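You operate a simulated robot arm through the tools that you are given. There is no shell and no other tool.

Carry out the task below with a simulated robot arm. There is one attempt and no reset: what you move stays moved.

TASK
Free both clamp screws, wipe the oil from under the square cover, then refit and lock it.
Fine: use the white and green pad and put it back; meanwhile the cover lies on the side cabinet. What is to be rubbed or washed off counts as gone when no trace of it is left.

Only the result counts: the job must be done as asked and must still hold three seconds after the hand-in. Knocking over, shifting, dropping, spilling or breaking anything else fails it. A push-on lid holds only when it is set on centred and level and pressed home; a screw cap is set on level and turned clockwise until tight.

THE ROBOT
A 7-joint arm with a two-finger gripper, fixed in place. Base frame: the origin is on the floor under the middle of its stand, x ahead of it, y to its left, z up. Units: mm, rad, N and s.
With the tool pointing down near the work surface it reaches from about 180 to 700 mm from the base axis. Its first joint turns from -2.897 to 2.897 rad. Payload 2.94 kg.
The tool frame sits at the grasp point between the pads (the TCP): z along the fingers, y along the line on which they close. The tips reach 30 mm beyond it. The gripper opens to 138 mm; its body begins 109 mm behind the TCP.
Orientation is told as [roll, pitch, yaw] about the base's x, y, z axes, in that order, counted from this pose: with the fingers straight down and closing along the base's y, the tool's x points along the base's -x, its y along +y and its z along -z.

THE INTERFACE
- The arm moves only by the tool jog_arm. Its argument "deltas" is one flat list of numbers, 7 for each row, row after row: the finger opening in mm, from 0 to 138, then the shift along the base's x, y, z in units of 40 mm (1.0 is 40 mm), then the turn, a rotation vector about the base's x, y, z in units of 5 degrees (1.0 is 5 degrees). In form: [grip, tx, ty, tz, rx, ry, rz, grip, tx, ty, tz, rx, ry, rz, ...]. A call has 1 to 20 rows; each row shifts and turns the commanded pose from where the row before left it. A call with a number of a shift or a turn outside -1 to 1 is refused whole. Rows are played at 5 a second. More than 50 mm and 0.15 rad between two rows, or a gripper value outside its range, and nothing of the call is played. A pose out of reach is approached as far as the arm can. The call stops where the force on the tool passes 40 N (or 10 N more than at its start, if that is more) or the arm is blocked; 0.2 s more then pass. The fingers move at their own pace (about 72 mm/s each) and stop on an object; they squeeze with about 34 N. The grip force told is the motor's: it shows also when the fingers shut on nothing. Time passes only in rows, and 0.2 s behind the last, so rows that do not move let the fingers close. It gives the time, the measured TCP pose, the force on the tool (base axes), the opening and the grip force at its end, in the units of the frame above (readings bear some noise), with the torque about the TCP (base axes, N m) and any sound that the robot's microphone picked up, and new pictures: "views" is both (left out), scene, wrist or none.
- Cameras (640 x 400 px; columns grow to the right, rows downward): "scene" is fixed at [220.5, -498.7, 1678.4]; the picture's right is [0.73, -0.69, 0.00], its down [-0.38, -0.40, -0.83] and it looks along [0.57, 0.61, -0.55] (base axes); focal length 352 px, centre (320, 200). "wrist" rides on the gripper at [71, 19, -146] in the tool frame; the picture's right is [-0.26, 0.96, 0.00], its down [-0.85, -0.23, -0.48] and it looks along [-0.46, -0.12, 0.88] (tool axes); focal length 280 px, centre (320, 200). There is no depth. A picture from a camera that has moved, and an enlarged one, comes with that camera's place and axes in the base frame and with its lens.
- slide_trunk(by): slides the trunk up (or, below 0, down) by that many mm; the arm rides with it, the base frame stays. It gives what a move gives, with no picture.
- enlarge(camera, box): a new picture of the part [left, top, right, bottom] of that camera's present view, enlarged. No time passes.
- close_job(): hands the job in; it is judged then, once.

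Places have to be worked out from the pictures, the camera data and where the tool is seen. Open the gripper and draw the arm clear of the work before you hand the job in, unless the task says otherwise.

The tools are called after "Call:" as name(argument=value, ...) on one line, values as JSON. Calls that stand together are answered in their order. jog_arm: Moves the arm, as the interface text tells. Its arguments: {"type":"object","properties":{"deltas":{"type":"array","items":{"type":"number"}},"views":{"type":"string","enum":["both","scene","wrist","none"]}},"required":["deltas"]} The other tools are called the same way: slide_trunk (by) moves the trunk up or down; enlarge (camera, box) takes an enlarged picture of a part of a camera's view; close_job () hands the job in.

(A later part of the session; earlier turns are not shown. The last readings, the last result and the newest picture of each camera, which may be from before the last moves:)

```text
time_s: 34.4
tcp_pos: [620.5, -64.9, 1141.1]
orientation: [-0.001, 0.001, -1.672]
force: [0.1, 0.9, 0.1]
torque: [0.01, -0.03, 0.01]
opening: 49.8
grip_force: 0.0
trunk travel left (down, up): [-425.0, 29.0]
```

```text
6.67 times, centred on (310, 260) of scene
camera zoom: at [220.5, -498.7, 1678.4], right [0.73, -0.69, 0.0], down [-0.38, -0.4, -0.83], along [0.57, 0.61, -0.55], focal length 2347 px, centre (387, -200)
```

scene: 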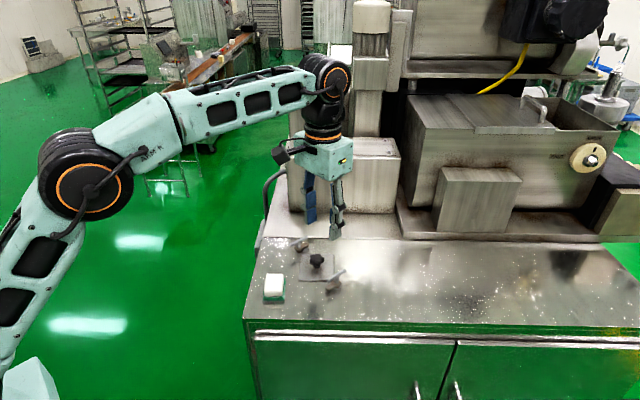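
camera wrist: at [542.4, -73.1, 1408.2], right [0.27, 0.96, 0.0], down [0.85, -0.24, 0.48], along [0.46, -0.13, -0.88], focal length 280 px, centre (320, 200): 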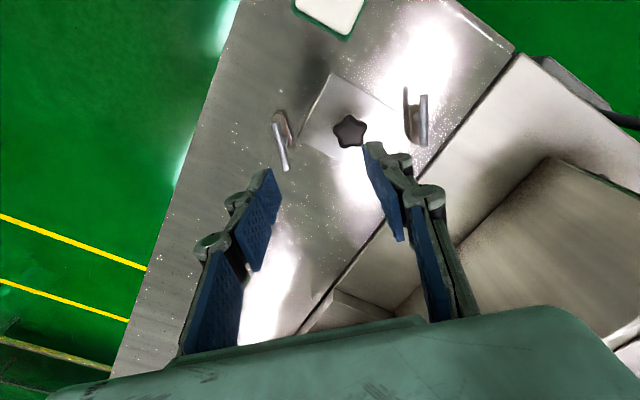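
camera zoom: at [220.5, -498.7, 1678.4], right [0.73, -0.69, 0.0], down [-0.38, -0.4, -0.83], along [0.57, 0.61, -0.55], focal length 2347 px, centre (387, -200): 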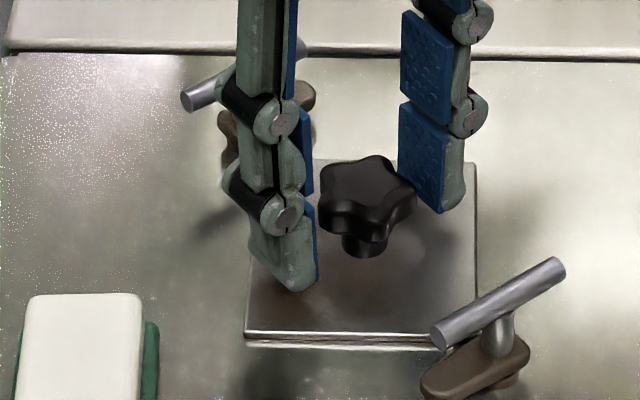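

The fingers straddle the knob well above the plate. I close on it.

Call:
jog_arm(deltas=[36, 0, 0, 0, 0, 0, 0, 20, 0, 0, 0, 0, 0, 0, 0, 0, 0, 0, 0, 0, 0, 0, 0, 0, 0, 0, 0, 0, 0, 0, 0, 0, 0, 0, 0], views="none")

Call:
enlarge(camera="wrist", box=[200, 100, 440, 260])

Call:
enlarge(camera="scene", box=[270, 230, 350, 290])

```text
time_s: 35.6
tcp_pos: [619.6, -63.8, 1140.5]
orientation: [0.0, 0.0, -1.671]
force: [0.7, -0.3, 0.5]
torque: [0.01, -0.04, -0.06]
opening: 31.5
grip_force: 34.1
trunk travel left (down, up): [-425.0, 29.0]
```

```text
2.50 times, centred on (320, 180) of wrist
camera zoom: at [646.9, 4.8, 1287.2], right [0.93, -0.36, 0.0], down [-0.32, -0.82, 0.48], along [-0.17, -0.44, -0.88], focal length 701 px, centre (320, 250)
```

zoom: 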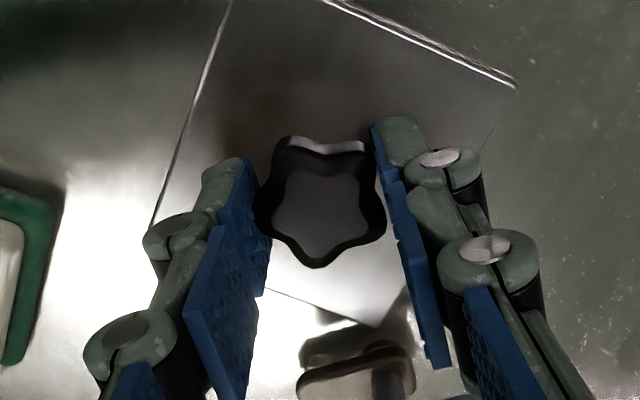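

```text
6.67 times, centred on (310, 260) of scene
camera zoom: at [220.5, -498.7, 1678.4], right [0.73, -0.69, 0.0], down [-0.38, -0.4, -0.83], along [0.57, 0.61, -0.55], focal length 2347 px, centre (387, -200)
```

zoom: 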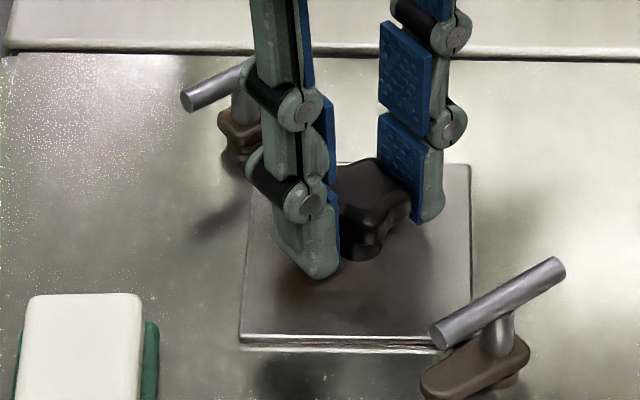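

The knob is gripped at 31.5 mm; the plate slid about 2 mm in -x while closing, which I will undo when refitting. I lift it straight up by 70 mm.

Call:
jog_arm(deltas=[0, 0, 0, 0.1, 0, 0, 0, 0, 0, 0, 0.2, 0, 0, 0, 0, 0, 0, 0.4, 0, 0, 0, 0, 0, 0, 0.5, 0, 0, 0, 0, 0, 0, 0.6, 0, 0, 0, 0, 0, 0, 0, 0, 0, 0], views="both")

Call:
enlarge(camera="scene", box=[260, 220, 360, 300])

```text
time_s: 37.0
tcp_pos: [619.7, -62.8, 1213.9]
orientation: [-0.003, 0.001, -1.673]
force: [1.1, 0.4, -2.6]
torque: [0.01, 0.03, -0.01]
opening: 31.4
grip_force: 34.1
trunk travel left (down, up): [-425.0, 29.0]
camera wrist: at [646.9, 4.6, 1359.8], right [0.93, -0.36, 0.0], down [-0.32, -0.82, 0.48], along [-0.17, -0.44, -0.88], focal length 280 px, centre (320, 200)
```

scene: 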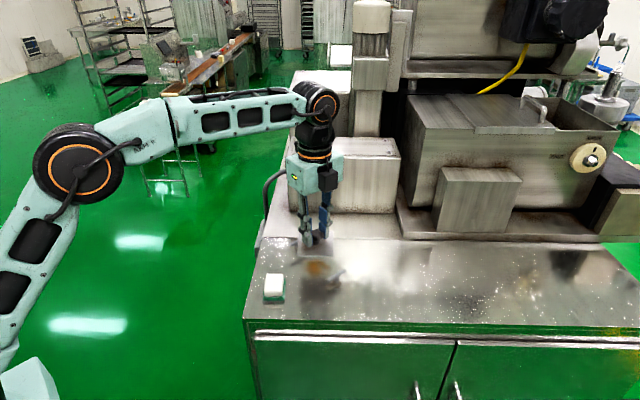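
wrist: 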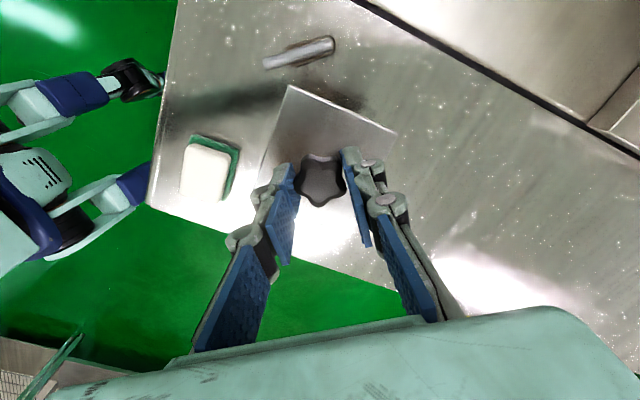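

```text
5.00 times, centred on (310, 260) of scene
camera zoom: at [220.5, -498.7, 1678.4], right [0.73, -0.69, 0.0], down [-0.38, -0.4, -0.83], along [0.57, 0.61, -0.55], focal length 1760 px, centre (370, -100)
```

zoom: 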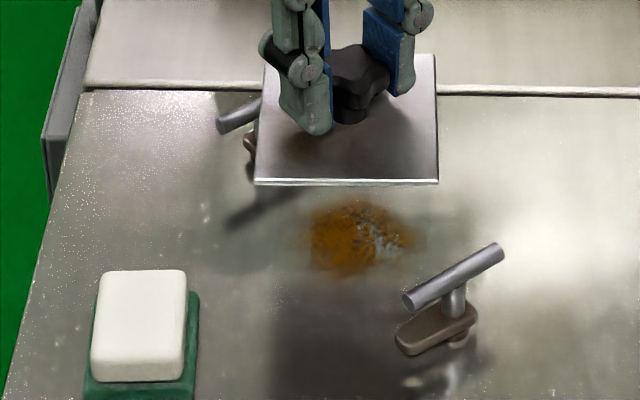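

The oil stain (brown, about 50 mm across) is visible at around (622, -63). I carry the cover over the right clamp to a free spot on the cabinet top near (647, -188) and look before lowering.

Call:
jog_arm(deltas=[0, 0.05, -0.2, 0.1, 0, 0, 0, 0, 0.125, -0.58, 0.1, 0, 0, 0, 0, 0.125, -0.58, 0, 0, 0, 0, 0, 0.125, -0.58, 0, 0, 0, 0, 0, 0.125, -0.58, 0, 0, 0, 0, 0, 0.125, -0.58, 0, 0, 0, 0, 0, 0, 0, 0, 0, 0, 0], views="both")

Call:
enlarge(camera="scene", box=[270, 220, 430, 320])

```text
time_s: 38.6
tcp_pos: [647.4, -188.9, 1221.1]
orientation: [0.001, 0.0, -1.671]
force: [1.1, -0.7, -2.5]
torque: [0.0, 0.01, 0.03]
opening: 31.5
grip_force: 33.7
trunk travel left (down, up): [-425.0, 29.0]
camera wrist: at [674.7, -119.5, 1367.1], right [0.93, -0.36, 0.0], down [-0.32, -0.82, 0.48], along [-0.17, -0.44, -0.88], focal length 280 px, centre (320, 200)
```

scene: 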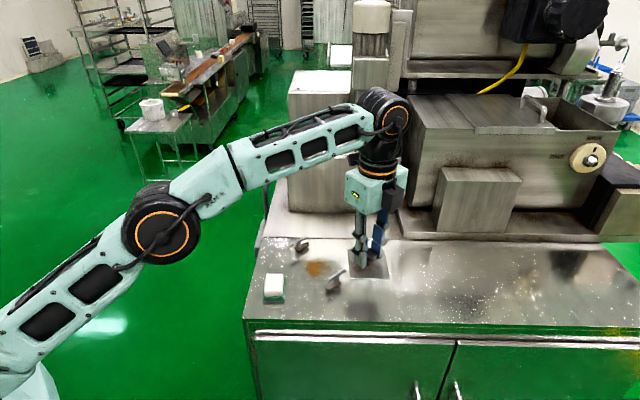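
wrist: 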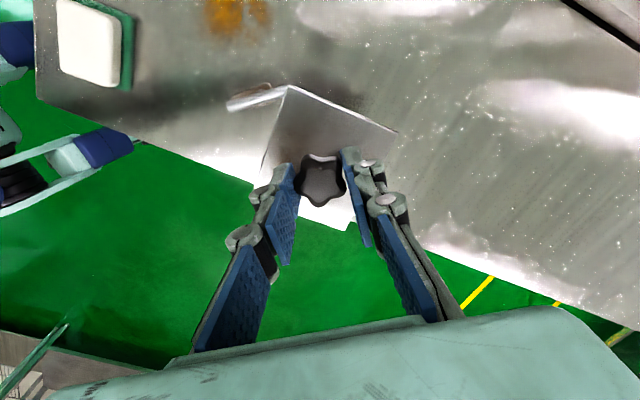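

```text
4.00 times, centred on (350, 270) of scene
camera zoom: at [220.5, -498.7, 1678.4], right [0.73, -0.69, 0.0], down [-0.38, -0.4, -0.83], along [0.57, 0.61, -0.55], focal length 1408 px, centre (200, -80)
```

zoom: 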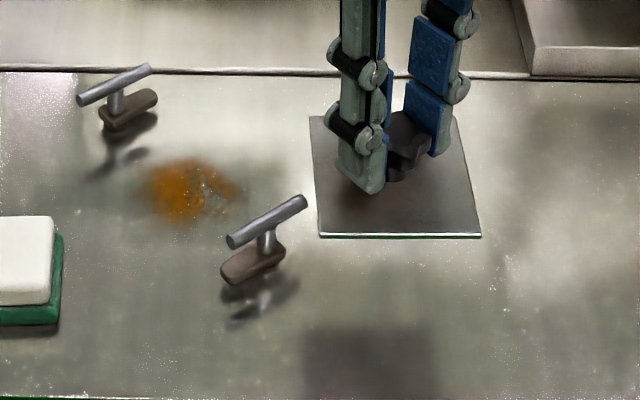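

The spot is free and the plate's edge will clear the clamp bar by about 12 mm. I lower to just above contact height.

Call:
jog_arm(deltas=[0, 0, 0, -0.6, 0, 0, 0, 0, 0, 0, -0.6, 0, 0, 0, 0, 0, 0, -0.5, 0, 0, 0, 0, 0, 0, -0.2, 0, 0, 0, 0, 0, 0, -0.05, 0, 0, 0, 0, 0, 0, 0, 0, 0, 0], views="wrist")

Call:
enlarge(camera="scene", box=[300, 230, 420, 310])

```text
time_s: 40.0
tcp_pos: [647.7, -186.8, 1141.9]
orientation: [-0.001, -0.001, -1.673]
force: [-0.3, -0.5, -2.4]
torque: [0.0, -0.01, 0.0]
opening: 31.4
grip_force: 34.2
trunk travel left (down, up): [-425.0, 29.0]
camera wrist: at [674.4, -118.4, 1289.0], right [0.93, -0.36, 0.0], down [-0.32, -0.82, 0.48], along [-0.17, -0.44, -0.88], focal length 280 px, centre (320, 200)
```

wrist: 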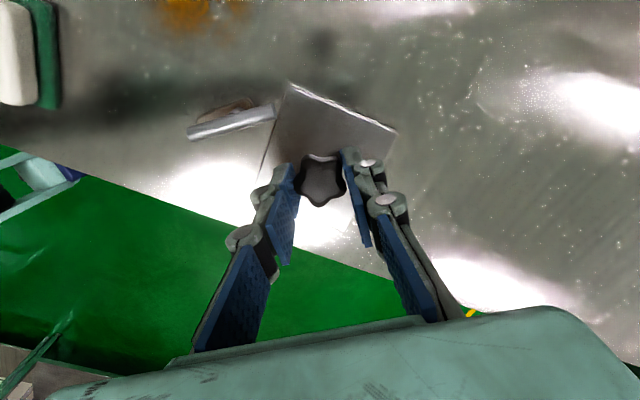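

```text
5.00 times, centred on (360, 270) of scene
camera zoom: at [220.5, -498.7, 1678.4], right [0.73, -0.69, 0.0], down [-0.38, -0.4, -0.83], along [0.57, 0.61, -0.55], focal length 1760 px, centre (120, -150)
```

zoom: 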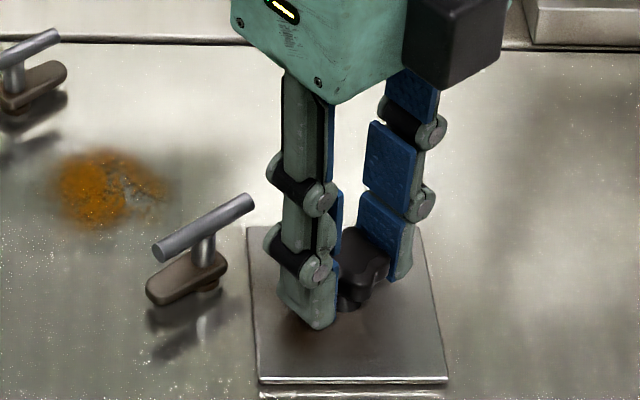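

Still free (force -2.4 N is the cover's weight). I lower in 1 mm steps until contact shows.

Call:
jog_arm(deltas=[0, 0, 0, -0.025, 0, 0, 0, 0, 0, 0, -0.025, 0, 0, 0, 0, 0, 0, 0, 0, 0, 0], views="none")

Call:
enlarge(camera="scene", box=[330, 260, 410, 310])

```text
time_s: 40.8
tcp_pos: [647.3, -186.6, 1140.7]
orientation: [0.001, 0.0, -1.672]
force: [0.1, -0.1, -1.6]
torque: [-0.02, -0.02, 0.02]
opening: 31.7
grip_force: 34.1
trunk travel left (down, up): [-425.0, 29.0]
```

```text
8.00 times, centred on (370, 285) of scene
camera zoom: at [220.5, -498.7, 1678.4], right [0.73, -0.69, 0.0], down [-0.38, -0.4, -0.83], along [0.57, 0.61, -0.55], focal length 2816 px, centre (-80, -480)
```

zoom: 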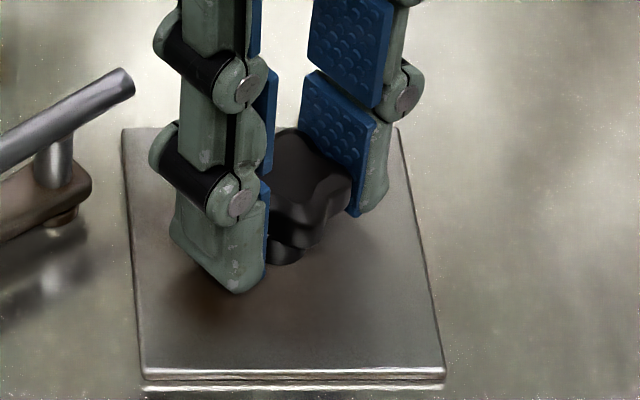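

Call:
jog_arm(deltas=[0, 0, 0, -0.0125, 0, 0, 0, 0, 0, 0, -0.0125, 0, 0, 0, 0, 0, 0, 0, 0, 0, 0], views="none")

```text
time_s: 41.6
tcp_pos: [648.2, -186.3, 1141.3]
orientation: [0.002, -0.001, -1.673]
force: [1.3, 0.9, 5.4]
torque: [0.02, 0.11, -0.11]
opening: 31.4
grip_force: 34.4
trunk travel left (down, up): [-425.0, 29.0]
```

Contact at +5.4 N: the cover rests on the cabinet top. I open and rise straight up.

Call:
jog_arm(deltas=[36, 0, 0, 0, 0, 0, 0, 50, 0, 0, 0, 0, 0, 0, 65, 0, 0, 0, 0, 0, 0, 65, 0, 0, 0.5, 0, 0, 0, 65, 0, 0, 0.8, 0, 0, 0, 65, 0, 0, 0.8, 0, 0, 0, 65, 0, 0, 0, 0, 0, 0], views="both")

Call:
enlarge(camera="wrist", box=[160, 0, 480, 200])

Call:
enlarge(camera="scene", box=[250, 230, 410, 330])

```text
time_s: 43.2
tcp_pos: [647.4, -187.9, 1224.5]
orientation: [0.001, 0.001, -1.672]
force: [-0.4, -0.2, 0.7]
torque: [-0.02, 0.01, -0.01]
opening: 65.0
grip_force: 0.1
trunk travel left (down, up): [-425.0, 29.0]
camera wrist: at [674.4, -119.5, 1370.5], right [0.93, -0.36, 0.0], down [-0.32, -0.82, 0.48], along [-0.17, -0.44, -0.88], focal length 280 px, centre (320, 200)
```

scene: 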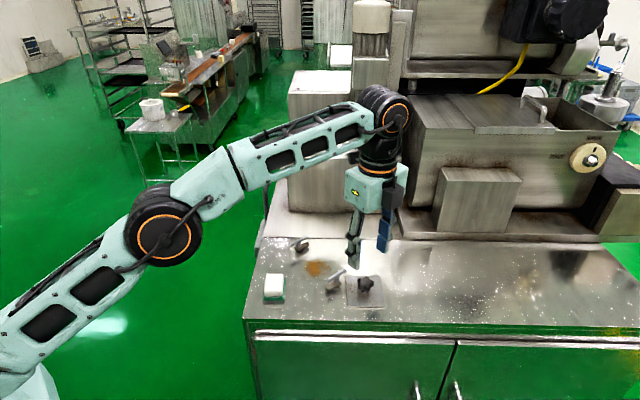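
wrist: 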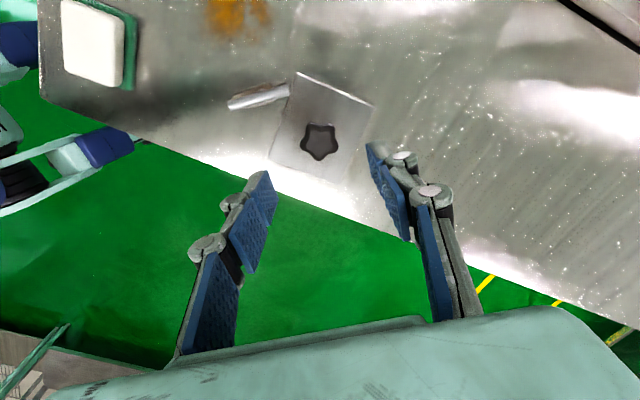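

```text
2.00 times, centred on (320, 100) of wrist
camera zoom: at [674.4, -119.5, 1370.5], right [0.93, -0.36, 0.0], down [-0.32, -0.82, 0.48], along [-0.17, -0.44, -0.88], focal length 561 px, centre (320, 400)
```

zoom: 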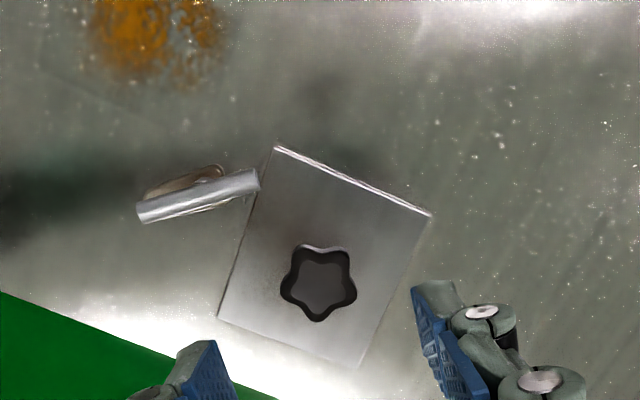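

```text
4.00 times, centred on (330, 280) of scene
camera zoom: at [220.5, -498.7, 1678.4], right [0.73, -0.69, 0.0], down [-0.38, -0.4, -0.83], along [0.57, 0.61, -0.55], focal length 1408 px, centre (280, -120)
```

zoom: 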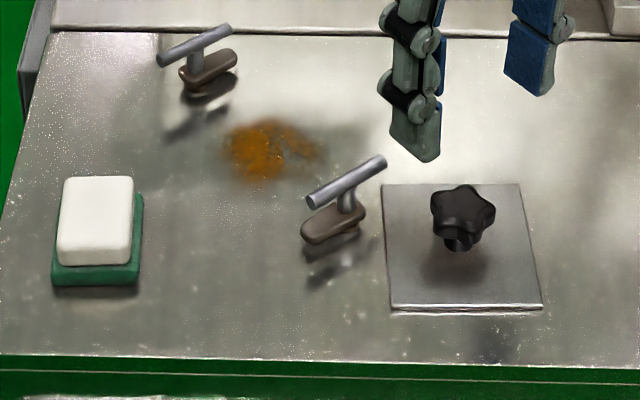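

The cover lies on the cabinet top. Before the pad grasp I move above the pad at about (504, -51) while turning toward yaw +46°, so the fingers close across its narrow side.

Call:
jog_arm(deltas=[65, -0.05, 0.02, 0.1, 0, 0, 1, 65, -0.185, 0.179, 0.1, 0, 0, 1, 65, -0.185, 0.179, 0.05, 0, 0, 1, 65, -0.185, 0.179, 0, 0, 0, 1, 65, -0.185, 0.179, 0, 0, 0, 1, 65, -0.185, 0.179, 0, 0, 0, 1, 65, -0.185, 0.179, 0, 0, 0, 1, 65, -0.185, 0.179, 0, 0, 0, 1, 65, -0.185, 0.179, 0, 0, 0, 1, 65, -0.185, 0.179, 0, 0, 0, 1, 65, -0.185, 0.179, 0, 0, 0, 1, 65, -0.185, 0.179, 0, 0, 0, 1, 65, -0.185, 0.179, 0, 0, 0, 1, 65, -0.185, 0.179, 0, 0, 0, 1, 65, -0.185, 0.179, 0, 0, 0, 1, 65, -0.185, 0.179, 0, 0, 0, 1, 65, -0.185, 0.179, 0, 0, 0, 1, 65, -0.185, 0.179, 0, 0, 0, 1, 65, -0.185, 0.179, 0, 0, 0, 1, 65, -0.185, 0.179, 0, 0, 0, 1], views="none")

Call:
jog_arm(deltas=[65, 0, 0, 0, 0, 0, 1, 65, 0, 0, 0, 0, 0, 1, 65, 0, 0, 0, 0, 0, 1, 65, 0, 0, 0, 0, 0, 1, 65, 0, 0, 0, 0, 0, 1, 65, 0, 0, 0, 0, 0, 1, 65, 0, 0, 0, 0, 0, 1, 65, 0, 0, 0, 0, 0, 1, 65, 0, 0, 0, 0, 0, 0.4, 65, 0, 0, 0, 0, 0, 0], views="both")

Call:
enlarge(camera="wrist", box=[160, 0, 480, 240])

```text
time_s: 47.4
tcp_pos: [504.0, -49.9, 1235.5]
orientation: [0.001, 0.001, 0.074]
force: [0.0, 0.5, -0.1]
torque: [-0.02, 0.0, -0.01]
opening: 65.0
grip_force: 0.1
trunk travel left (down, up): [-425.0, 29.0]
```

```text
time_s: 49.6
tcp_pos: [505.0, -49.9, 1233.9]
orientation: [-0.001, 0.0, 0.806]
force: [0.1, 0.3, 0.5]
torque: [0.05, 0.01, -0.04]
opening: 65.2
grip_force: 0.1
trunk travel left (down, up): [-425.0, 29.0]
camera wrist: at [442.2, -87.8, 1380.2], right [-0.52, 0.86, 0.0], down [0.75, 0.45, 0.48], along [0.41, 0.25, -0.88], focal length 280 px, centre (320, 200)
```

scene: 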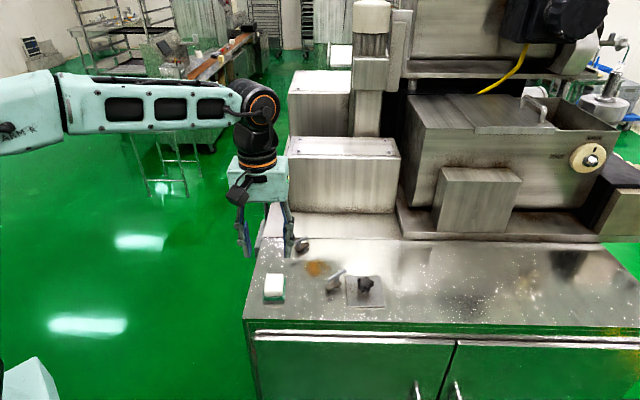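
wrist: 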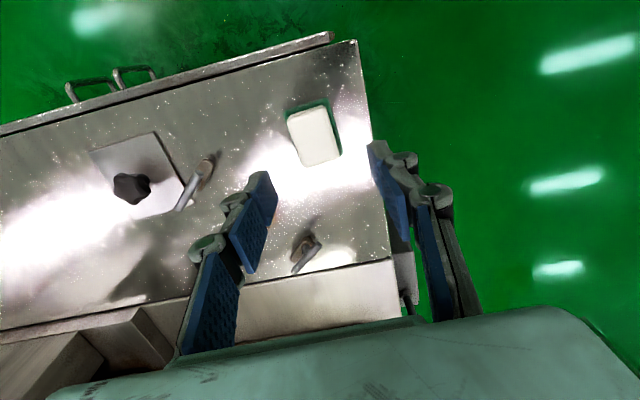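

```text
1.67 times, centred on (320, 120) of wrist
camera zoom: at [442.2, -87.8, 1380.2], right [-0.52, 0.86, 0.0], down [0.75, 0.45, 0.48], along [0.41, 0.25, -0.88], focal length 467 px, centre (320, 333)
```

zoom: 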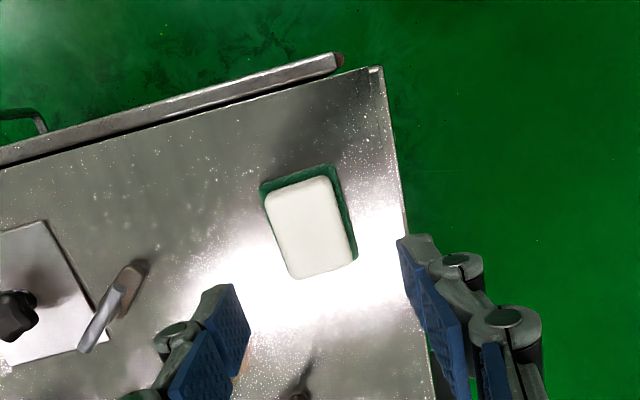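

The pad centre is about (507, -54.5) with its long side at about 46.7°, which matches my yaw. I move over it and descend to z≈1180 for a finer check.

Call:
jog_arm(deltas=[80, 0.0375, -0.12, -0.45, 0, 0, 0.1, 80, 0, 0, -0.45, 0, 0, 0, 80, 0, 0, -0.45, 0, 0, 0, 80, 0, 0, 0, 0, 0, 0], views="none")

Call:
enlarge(camera="wrist", box=[200, 60, 440, 260])

Call:
enlarge(camera="scene", box=[230, 230, 330, 310])

```text
time_s: 50.6
tcp_pos: [506.9, -54.3, 1178.7]
orientation: [0.0, 0.001, 0.815]
force: [-0.5, -0.1, -0.2]
torque: [0.0, 0.0, 0.0]
opening: 80.0
grip_force: 0.1
trunk travel left (down, up): [-425.0, 29.0]
```

```text
2.00 times, centred on (320, 160) of wrist
camera zoom: at [444.2, -92.6, 1325.4], right [-0.52, 0.85, 0.0], down [0.75, 0.46, 0.48], along [0.41, 0.25, -0.88], focal length 561 px, centre (320, 280)
```

zoom: 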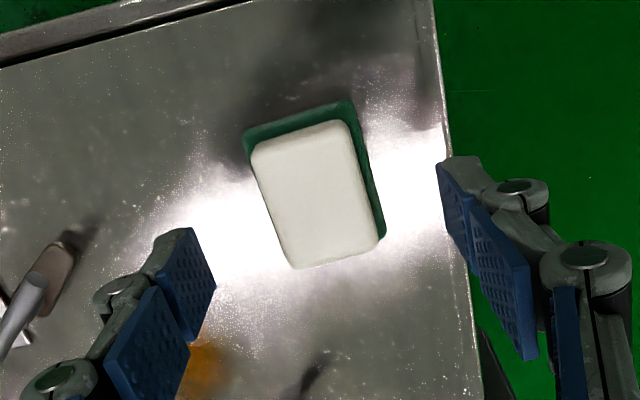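

```text
5.00 times, centred on (280, 270) of scene
camera zoom: at [220.5, -498.7, 1678.4], right [0.73, -0.69, 0.0], down [-0.38, -0.4, -0.83], along [0.57, 0.61, -0.55], focal length 1760 px, centre (520, -150)
```

zoom: 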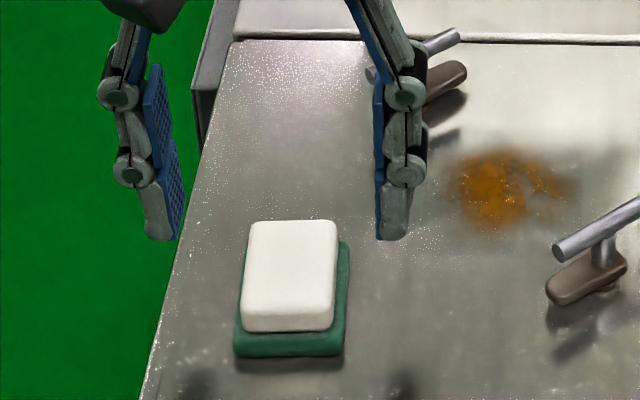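

The tool axis is within about 1 mm of the pad centre. I enlarge the pad in the scene view to judge the green layer's thickness before choosing the grip height.

Call:
enlarge(camera="scene", box=[258, 264, 306, 306])

Call:
enlarge(camera="wrist", box=[270, 100, 360, 200])

```text
9.52 times, centred on (282, 285) of scene
camera zoom: at [220.5, -498.7, 1678.4], right [0.73, -0.69, 0.0], down [-0.38, -0.4, -0.83], along [0.57, 0.61, -0.55], focal length 3352 px, centre (682, -610)
```

zoom: 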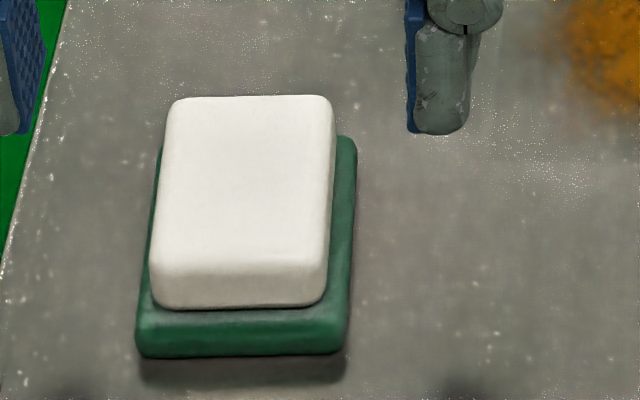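

```text
4.00 times, centred on (315, 150) of wrist
camera zoom: at [444.2, -92.6, 1325.4], right [-0.52, 0.85, 0.0], down [0.75, 0.46, 0.48], along [0.41, 0.25, -0.88], focal length 1122 px, centre (340, 400)
```

zoom: 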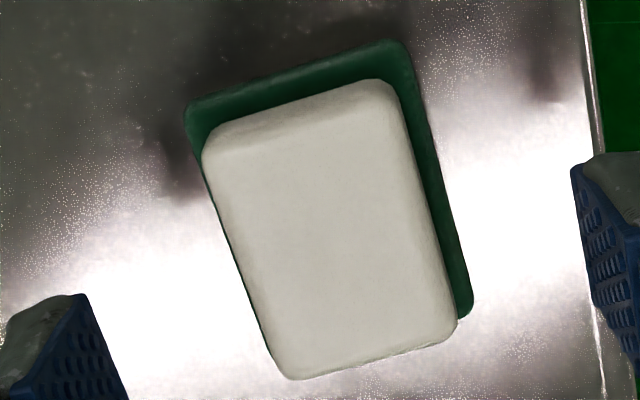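

The green layer is about 9 mm thick and 46 mm wide, and the white block above it is about 38 mm wide with its top near 1123. I descend to z≈1141.5 so the tips (≈1111) sit just above the green ledge, and close on the white block.

Call:
jog_arm(deltas=[70, 0.004, -0.019, -0.35, 0, 0, 0.26, 66, 0, 0, -0.35, 0, 0, 0, 60, 0, 0, -0.2475, 0, 0, 0, 55, 0, 0, 0, 0, 0, 0], views="none")

Call:
enlarge(camera="wrist", box=[220, 100, 420, 260])

Call:
enlarge(camera="scene", box=[250, 250, 310, 310])

```text
time_s: 51.6
tcp_pos: [507.5, -55.1, 1142.3]
orientation: [0.0, -0.001, 0.838]
force: [-0.7, 0.1, -0.3]
torque: [0.01, -0.03, -0.05]
opening: 55.1
grip_force: 0.1
trunk travel left (down, up): [-425.0, 29.0]
```

```text
2.50 times, centred on (320, 180) of wrist
camera zoom: at [445.3, -95.6, 1288.2], right [-0.54, 0.84, 0.0], down [0.74, 0.48, 0.48], along [0.4, 0.26, -0.88], focal length 701 px, centre (320, 250)
```

zoom: 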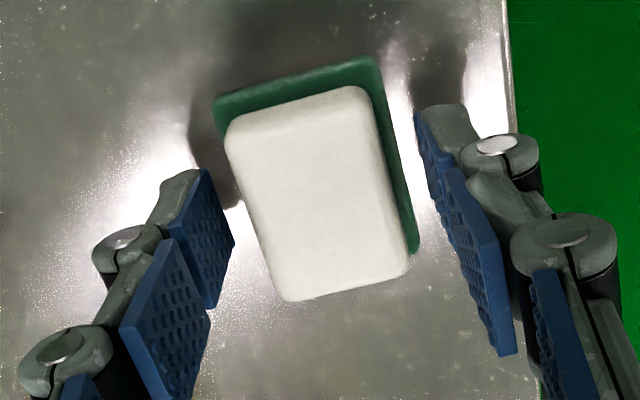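

```text
6.67 times, centred on (280, 280) of scene
camera zoom: at [220.5, -498.7, 1678.4], right [0.73, -0.69, 0.0], down [-0.38, -0.4, -0.83], along [0.57, 0.61, -0.55], focal length 2347 px, centre (587, -333)
```

zoom: 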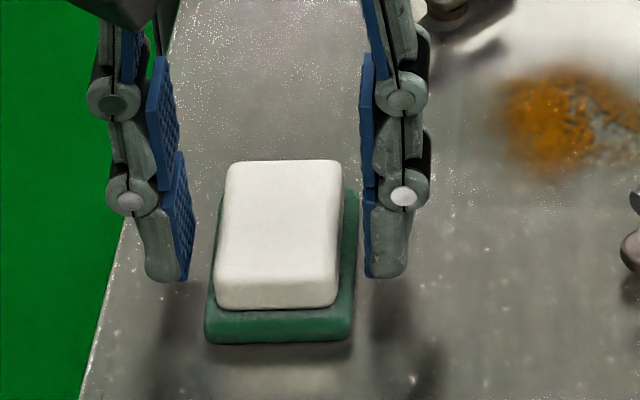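

The pad is centred between the fingers. I close on the white block.

Call:
jog_arm(deltas=[45, 0, 0, 0, 0, 0, 0, 30, 0, 0, 0, 0, 0, 0, 10, 0, 0, 0, 0, 0, 0, 10, 0, 0, 0, 0, 0, 0, 10, 0, 0, 0, 0, 0, 0], views="none")

Call:
enlarge(camera="wrist", box=[220, 100, 420, 260])

Call:
enlarge(camera="scene", box=[250, 250, 310, 310])

```text
time_s: 52.8
tcp_pos: [506.9, -55.0, 1142.3]
orientation: [-0.001, -0.001, 0.839]
force: [-0.5, 0.3, 0.0]
torque: [0.02, 0.01, -0.03]
opening: 36.9
grip_force: 34.0
trunk travel left (down, up): [-425.0, 29.0]
```

```text
2.50 times, centred on (320, 180) of wrist
camera zoom: at [445.4, -95.6, 1288.4], right [-0.54, 0.84, 0.0], down [0.74, 0.48, 0.48], along [0.4, 0.26, -0.88], focal length 701 px, centre (320, 250)
```

zoom: 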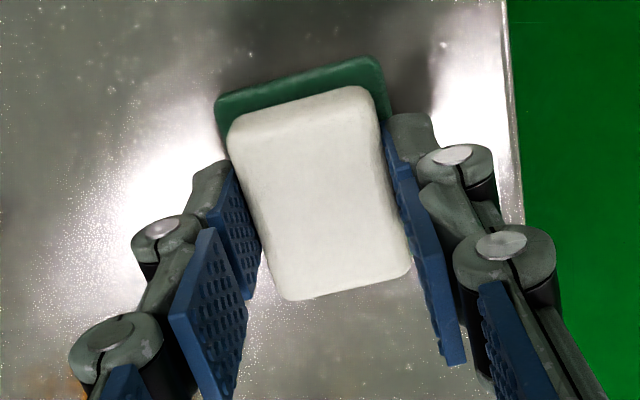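

```text
6.67 times, centred on (280, 280) of scene
camera zoom: at [220.5, -498.7, 1678.4], right [0.73, -0.69, 0.0], down [-0.38, -0.4, -0.83], along [0.57, 0.61, -0.55], focal length 2347 px, centre (587, -333)
```

zoom: 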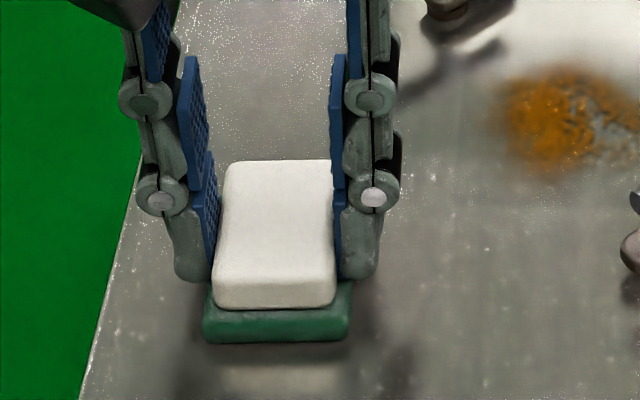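

The pad is firmly held at 36.9 mm. I lift it 30 mm, carry it over the stain at (622, -63), and lower it to about 3 mm above the surface.

Call:
jog_arm(deltas=[10, 0, 0, 0.35, 0, 0, 0, 10, 0, 0, 0.4, 0, 0, 0, 10, 0.475, -0.03, 0, 0, 0, 0, 10, 0.6, -0.04, 0, 0, 0, 0, 10, 0.6, -0.04, 0, 0, 0, 0, 10, 0.6, -0.04, 0, 0, 0, 0, 10, 0.6, -0.04, 0, 0, 0, 0, 10, 0, 0, 0, 0, 0, 0], views="scene")

Call:
enlarge(camera="wrist", box=[200, 60, 440, 260])

Call:
enlarge(camera="scene", box=[270, 220, 370, 300])

```text
time_s: 54.6
tcp_pos: [621.2, -62.5, 1172.7]
orientation: [0.0, 0.0, 0.838]
force: [0.0, -0.4, -0.9]
torque: [-0.01, -0.03, 0.04]
opening: 36.7
grip_force: 34.0
trunk travel left (down, up): [-425.0, 29.0]
```

scene: 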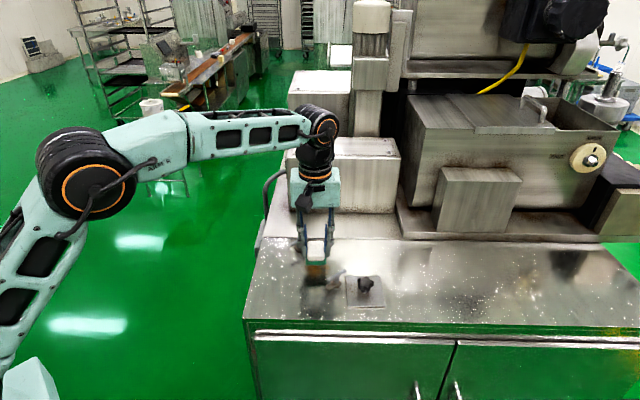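

```text
2.00 times, centred on (320, 160) of wrist
camera zoom: at [560.3, -102.2, 1318.5], right [-0.54, 0.84, 0.0], down [0.74, 0.48, 0.48], along [0.4, 0.26, -0.88], focal length 561 px, centre (320, 280)
```

zoom: 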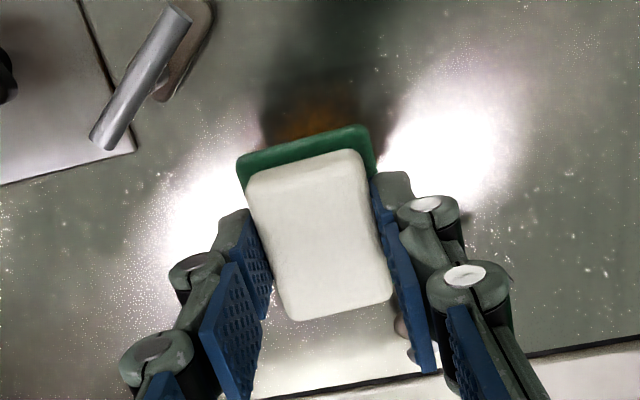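

```text
5.00 times, centred on (320, 260) of scene
camera zoom: at [220.5, -498.7, 1678.4], right [0.73, -0.69, 0.0], down [-0.38, -0.4, -0.83], along [0.57, 0.61, -0.55], focal length 1760 px, centre (320, -100)
```

zoom: 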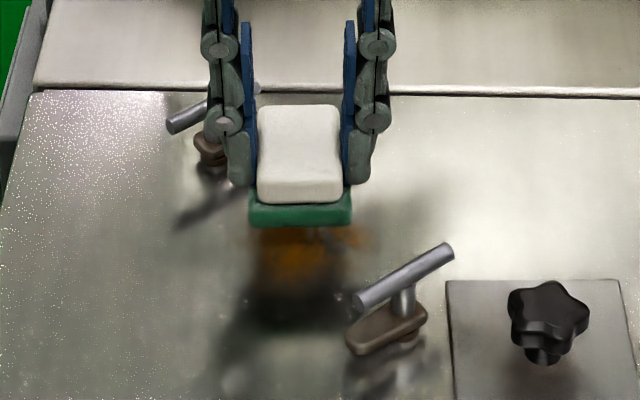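

The pad hangs squarely over the stain, whose centre is about 4–5 mm further in +x. I shift by 3 mm, lower to contact and press lightly.

Call:
jog_arm(deltas=[10, 0.075, 0, -0.35, 0, 0, 0, 10, 0, 0, -0.35, 0, 0, 0, 10, 0, 0, -0.05, 0, 0, 0, 10, 0, 0, -0.025, 0, 0, 0, 10, 0, 0, 0, 0, 0, 0], views="none")

```text
time_s: 55.8
tcp_pos: [623.5, -61.7, 1141.9]
orientation: [-0.004, 0.0, 0.839]
force: [0.3, -0.6, 5.9]
torque: [0.0, 0.07, -0.03]
opening: 36.9
grip_force: 33.6
trunk travel left (down, up): [-425.0, 29.0]
```

Contact is made at 5.9 N. I press slightly more and sweep back and forth across the stain along the pad's short direction, then repeat 10 mm further back.

Call:
jog_arm(deltas=[10, 0, 0, -0.02, 0, 0, 0, 10, -0.186, 0.167, 0, 0, 0, 0, 10, -0.186, 0.167, 0, 0, 0, 0, 10, 0.186, -0.167, 0, 0, 0, 0, 10, 0.186, -0.167, 0, 0, 0, 0, 10, 0.186, -0.167, 0, 0, 0, 0, 10, 0.186, -0.167, 0, 0, 0, 0, 10, -0.186, 0.167, 0, 0, 0, 0, 10, -0.186, 0.167, 0, 0, 0, 0, 10, -0.186, 0.167, 0, 0, 0, 0, 10, -0.186, 0.167, 0, 0, 0, 0, 10, 0.186, -0.167, 0, 0, 0, 0, 10, 0.186, -0.167, 0, 0, 0, 0, 10, 0.167, 0.186, 0, 0, 0, 0, 10, 0.186, -0.167, 0, 0, 0, 0, 10, 0.186, -0.167, 0, 0, 0, 0, 10, -0.186, 0.167, 0, 0, 0, 0, 10, -0.186, 0.167, 0, 0, 0, 0, 10, -0.186, 0.167, 0, 0, 0, 0, 10, 0.186, -0.167, 0, 0, 0, 0], views="none")

Call:
enlarge(camera="scene", box=[270, 220, 370, 300])

```text
time_s: 60.0
tcp_pos: [627.4, -52.6, 1141.8]
orientation: [0.002, -0.002, 0.84]
force: [-4.8, 4.6, 13.1]
torque: [0.06, 0.09, -0.03]
opening: 36.9
grip_force: 33.3
trunk travel left (down, up): [-425.0, 29.0]
```

```text
5.00 times, centred on (320, 260) of scene
camera zoom: at [220.5, -498.7, 1678.4], right [0.73, -0.69, 0.0], down [-0.38, -0.4, -0.83], along [0.57, 0.61, -0.55], focal length 1760 px, centre (320, -100)
```

zoom: 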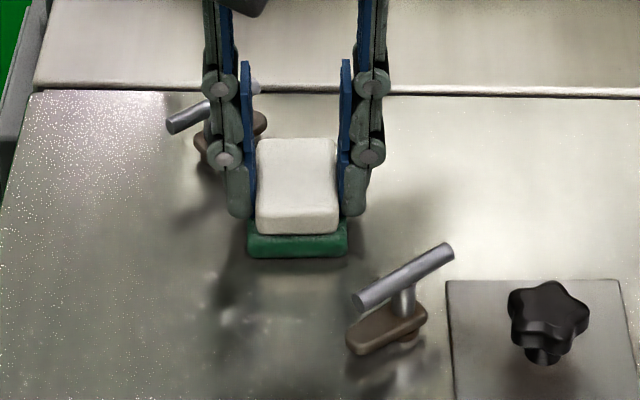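

The visible part is already clean and the normal force is about 13 N. I add passes 10 mm toward the front and along the other direction.

Call:
jog_arm(deltas=[10, -0.167, -0.186, 0, 0, 0, 0, 10, -0.167, -0.186, 0, 0, 0, 0, 10, 0.186, -0.167, 0, 0, 0, 0, 10, -0.186, 0.167, 0, 0, 0, 0, 10, -0.186, 0.167, 0, 0, 0, 0, 10, -0.186, 0.167, 0, 0, 0, 0, 10, 0.186, -0.167, 0, 0, 0, 0, 10, 0.186, -0.167, 0, 0, 0, 0, 10, 0.167, 0.186, 0, 0, 0, 0, 10, 0.167, 0.186, 0, 0, 0, 0, 10, 0.186, -0.167, 0, 0, 0, 0, 10, -0.167, -0.186, 0, 0, 0, 0, 10, -0.167, -0.186, 0, 0, 0, 0, 10, -0.186, 0.167, 0, 0, 0, 0, 10, -0.186, 0.167, 0, 0, 0, 0, 10, 0.167, 0.186, 0, 0, 0, 0, 10, 0.167, 0.186, 0, 0, 0, 0, 10, 0.186, -0.167, 0, 0, 0, 0, 10, -0.167, -0.186, 0, 0, 0, 0, 10, 0, 0, 0, 0, 0, 0], views="none")

Call:
enlarge(camera="scene", box=[270, 220, 370, 300])

```text
time_s: 64.2
tcp_pos: [625.1, -61.1, 1142.0]
orientation: [-0.002, 0.0, 0.837]
force: [3.1, 4.6, 13.3]
torque: [0.19, -0.05, 0.01]
opening: 36.8
grip_force: 33.9
trunk travel left (down, up): [-425.0, 29.0]
```

```text
5.00 times, centred on (320, 260) of scene
camera zoom: at [220.5, -498.7, 1678.4], right [0.73, -0.69, 0.0], down [-0.38, -0.4, -0.83], along [0.57, 0.61, -0.55], focal length 1760 px, centre (320, -100)
```

zoom: 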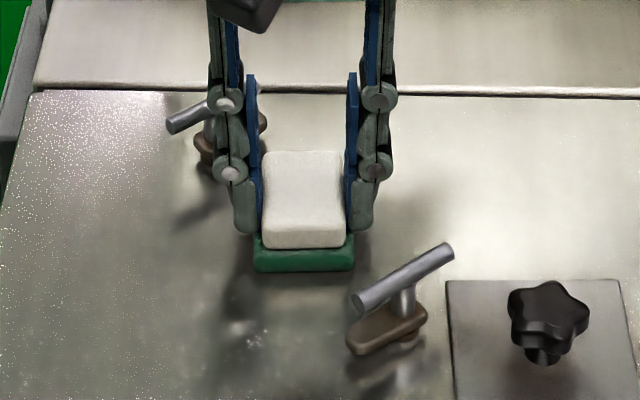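

Now I lift the pad and carry it most of the way home so the wiped area can be inspected.

Call:
jog_arm(deltas=[10, 0, 0, 0.395, 0, 0, 0, 10, 0, 0, 0.4, 0, 0, 0, 10, -0.45, 0.03, 0, 0, 0, 0, 10, -0.6, 0.04, 0, 0, 0, 0, 10, -0.6, 0.04, 0, 0, 0, 0, 10, -0.6, 0.04, 0, 0, 0, 0, 10, -0.6, 0.04, 0, 0, 0, 0, 10, -0.1, 0, 0, 0, 0, 0, 10, 0, 0, 0, 0, 0, 0], views="both")

Call:
enlarge(camera="scene", box=[280, 230, 360, 290])

Call:
enlarge(camera="scene", box=[250, 240, 320, 310])

```text
time_s: 66.2
tcp_pos: [506.1, -55.4, 1173.4]
orientation: [0.001, 0.002, 0.837]
force: [0.5, 0.0, -0.4]
torque: [-0.03, 0.03, 0.02]
opening: 36.7
grip_force: 34.3
trunk travel left (down, up): [-425.0, 29.0]
camera wrist: at [445.3, -95.5, 1318.8], right [-0.54, 0.84, 0.0], down [0.74, 0.48, 0.48], along [0.4, 0.26, -0.88], focal length 280 px, centre (320, 200)
```

scene: 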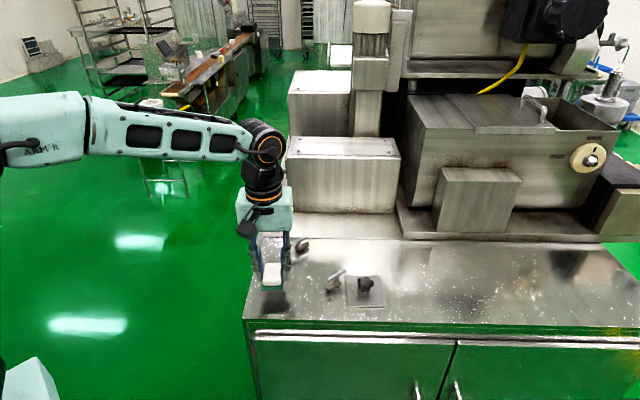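
wrist: 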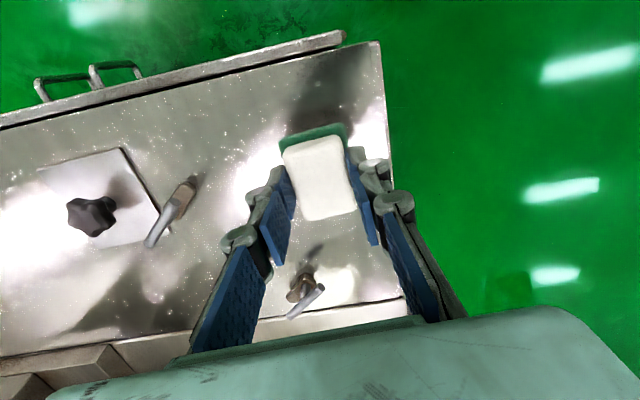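

```text
6.67 times, centred on (320, 260) of scene
camera zoom: at [220.5, -498.7, 1678.4], right [0.73, -0.69, 0.0], down [-0.38, -0.4, -0.83], along [0.57, 0.61, -0.55], focal length 2347 px, centre (320, -200)
```

zoom: 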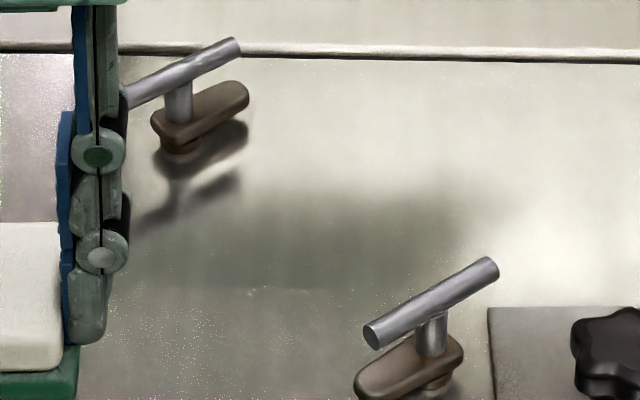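

```text
5.71 times, centred on (285, 275) of scene
camera zoom: at [220.5, -498.7, 1678.4], right [0.73, -0.69, 0.0], down [-0.38, -0.4, -0.83], along [0.57, 0.61, -0.55], focal length 2012 px, centre (520, -229)
```

zoom: 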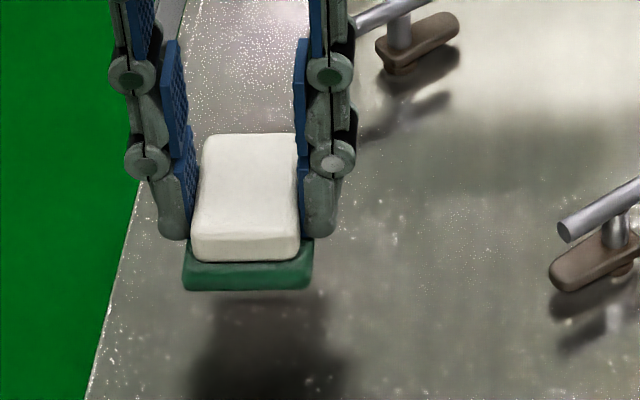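

From the scene the wiped area shows no brown. I raise the pad and fly it to the far side so the wrist camera can inspect the spot closely before I give the pad back.

Call:
jog_arm(deltas=[10, 0, 0, 0.7, 0, 0, 0, 10, 0.25, 0.05, 0.7, 0, 0, 0, 10, 0.5, 0.13, 0.1, 0, 0, 0, 10, 0.6, 0.15, 0, 0, 0, 0, 10, 0.6, 0.15, 0, 0, 0, 0, 10, 0.6, 0.15, 0, 0, 0, 0, 10, 0.6, 0.15, 0, 0, 0, 0, 10, 0.6, 0.12, 0, 0, 0, 0, 10, 0, 0, 0, 0, 0, 0], views="wrist")

Call:
enlarge(camera="wrist", box=[200, 0, 440, 150])

Call:
enlarge(camera="scene", box=[280, 230, 360, 290])

```text
time_s: 68.2
tcp_pos: [655.9, -19.7, 1233.8]
orientation: [0.0, 0.0, 0.839]
force: [0.6, -0.5, -0.5]
torque: [0.02, -0.02, 0.01]
opening: 36.8
grip_force: 34.2
trunk travel left (down, up): [-425.0, 29.0]
camera wrist: at [594.6, -59.6, 1379.2], right [-0.54, 0.84, 0.0], down [0.74, 0.48, 0.48], along [0.4, 0.26, -0.88], focal length 280 px, centre (320, 200)
```

wrist: 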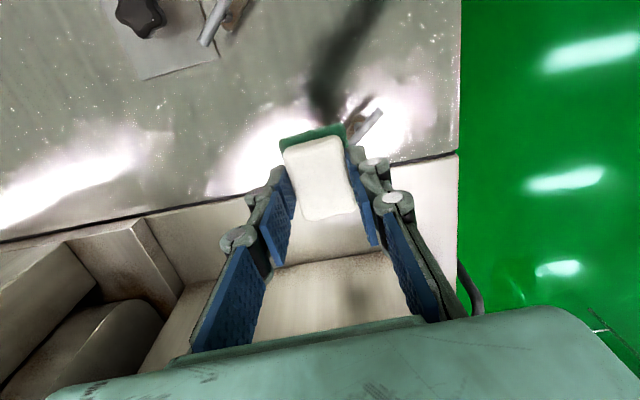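

```text
2.67 times, centred on (320, 75) of wrist
camera zoom: at [594.6, -59.6, 1379.2], right [-0.54, 0.84, 0.0], down [0.74, 0.48, 0.48], along [0.4, 0.26, -0.88], focal length 748 px, centre (320, 533)
```

zoom: 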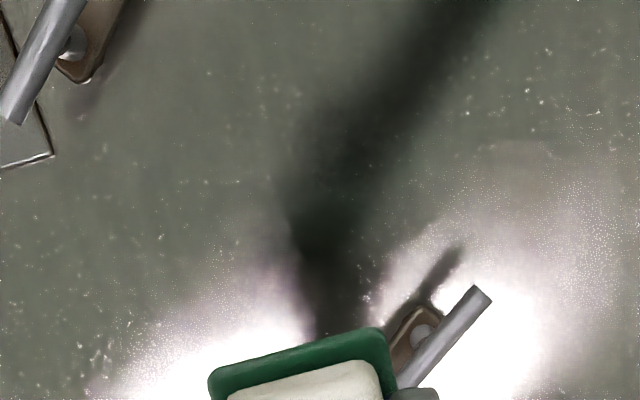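

```text
6.67 times, centred on (320, 260) of scene
camera zoom: at [220.5, -498.7, 1678.4], right [0.73, -0.69, 0.0], down [-0.38, -0.4, -0.83], along [0.57, 0.61, -0.55], focal length 2347 px, centre (320, -200)
```

zoom: 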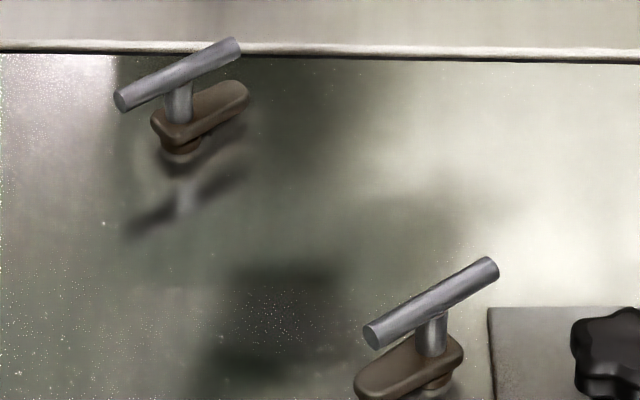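

The wiped spot (around (265, 204) in the enlarged wrist view) shows bare steel only. I fly the pad back to above its original place.

Call:
jog_arm(deltas=[10, -0.6, -0.12, 0, 0, 0, 0, 10, -0.6, -0.15, 0, 0, 0, 0, 10, -0.6, -0.15, 0, 0, 0, 0, 10, -0.6, -0.15, 0, 0, 0, 0, 10, -0.6, -0.15, 0, 0, 0, 0, 10, -0.5, -0.13, 0, 0, 0, 0, 10, -0.25, -0.05, 0, 0, 0, 0, 10, 0, 0, -0.7, 0, 0, 0, 10, 0, 0, -0.8, 0, 0, 0, 10, 0, 0, -0.4, 0, 0, 0, 10, 0, 0, -0.275, 0, 0, 0, 10, 0, 0, -0.05, 0, 0, 0, 10, 0, 0, 0, 0, 0, 0], views="none")

Call:
enlarge(camera="scene", box=[250, 250, 310, 310])

```text
time_s: 71.0
tcp_pos: [505.9, -54.6, 1143.6]
orientation: [-0.001, 0.002, 0.838]
force: [-0.4, 0.1, -0.8]
torque: [0.02, -0.03, 0.03]
opening: 36.9
grip_force: 33.7
trunk travel left (down, up): [-425.0, 29.0]
```

```text
6.67 times, centred on (280, 280) of scene
camera zoom: at [220.5, -498.7, 1678.4], right [0.73, -0.69, 0.0], down [-0.38, -0.4, -0.83], along [0.57, 0.61, -0.55], focal length 2347 px, centre (587, -333)
```

zoom: 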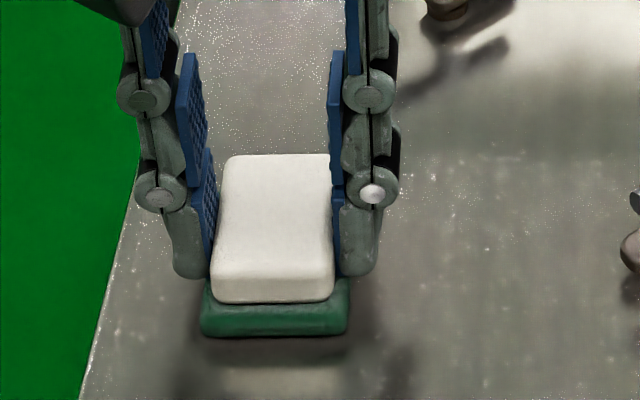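

The pad is back over its place, about 1 mm above the table. I lower until contact.

Call:
jog_arm(deltas=[10, 0.01, 0, -0.025, 0, 0, 0, 10, 0, 0, -0.0125, 0, 0, 0, 10, 0, 0, 0, 0, 0, 0], views="none")

```text
time_s: 71.8
tcp_pos: [506.7, -55.4, 1142.8]
orientation: [0.0, 0.001, 0.836]
force: [0.4, 0.5, -0.5]
torque: [0.0, 0.0, 0.02]
opening: 36.8
grip_force: 34.2
trunk travel left (down, up): [-425.0, 29.0]
```

Call:
jog_arm(deltas=[10, 0, 0, -0.0125, 0, 0, 0, 10, 0, 0, -0.0125, 0, 0, 0, 10, 0, 0, 0, 0, 0, 0], views="none")

Call:
enlarge(camera="scene", box=[250, 250, 310, 310])

```text
time_s: 72.6
tcp_pos: [507.5, -55.0, 1141.4]
orientation: [-0.003, 0.001, 0.837]
force: [1.0, -0.1, 3.7]
torque: [0.07, -0.1, -0.01]
opening: 36.5
grip_force: 33.9
trunk travel left (down, up): [-425.0, 29.0]
```

```text
6.67 times, centred on (280, 280) of scene
camera zoom: at [220.5, -498.7, 1678.4], right [0.73, -0.69, 0.0], down [-0.38, -0.4, -0.83], along [0.57, 0.61, -0.55], focal length 2347 px, centre (587, -333)
```

zoom: 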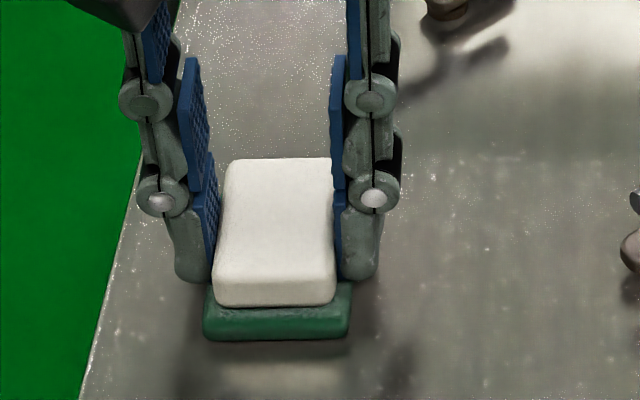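

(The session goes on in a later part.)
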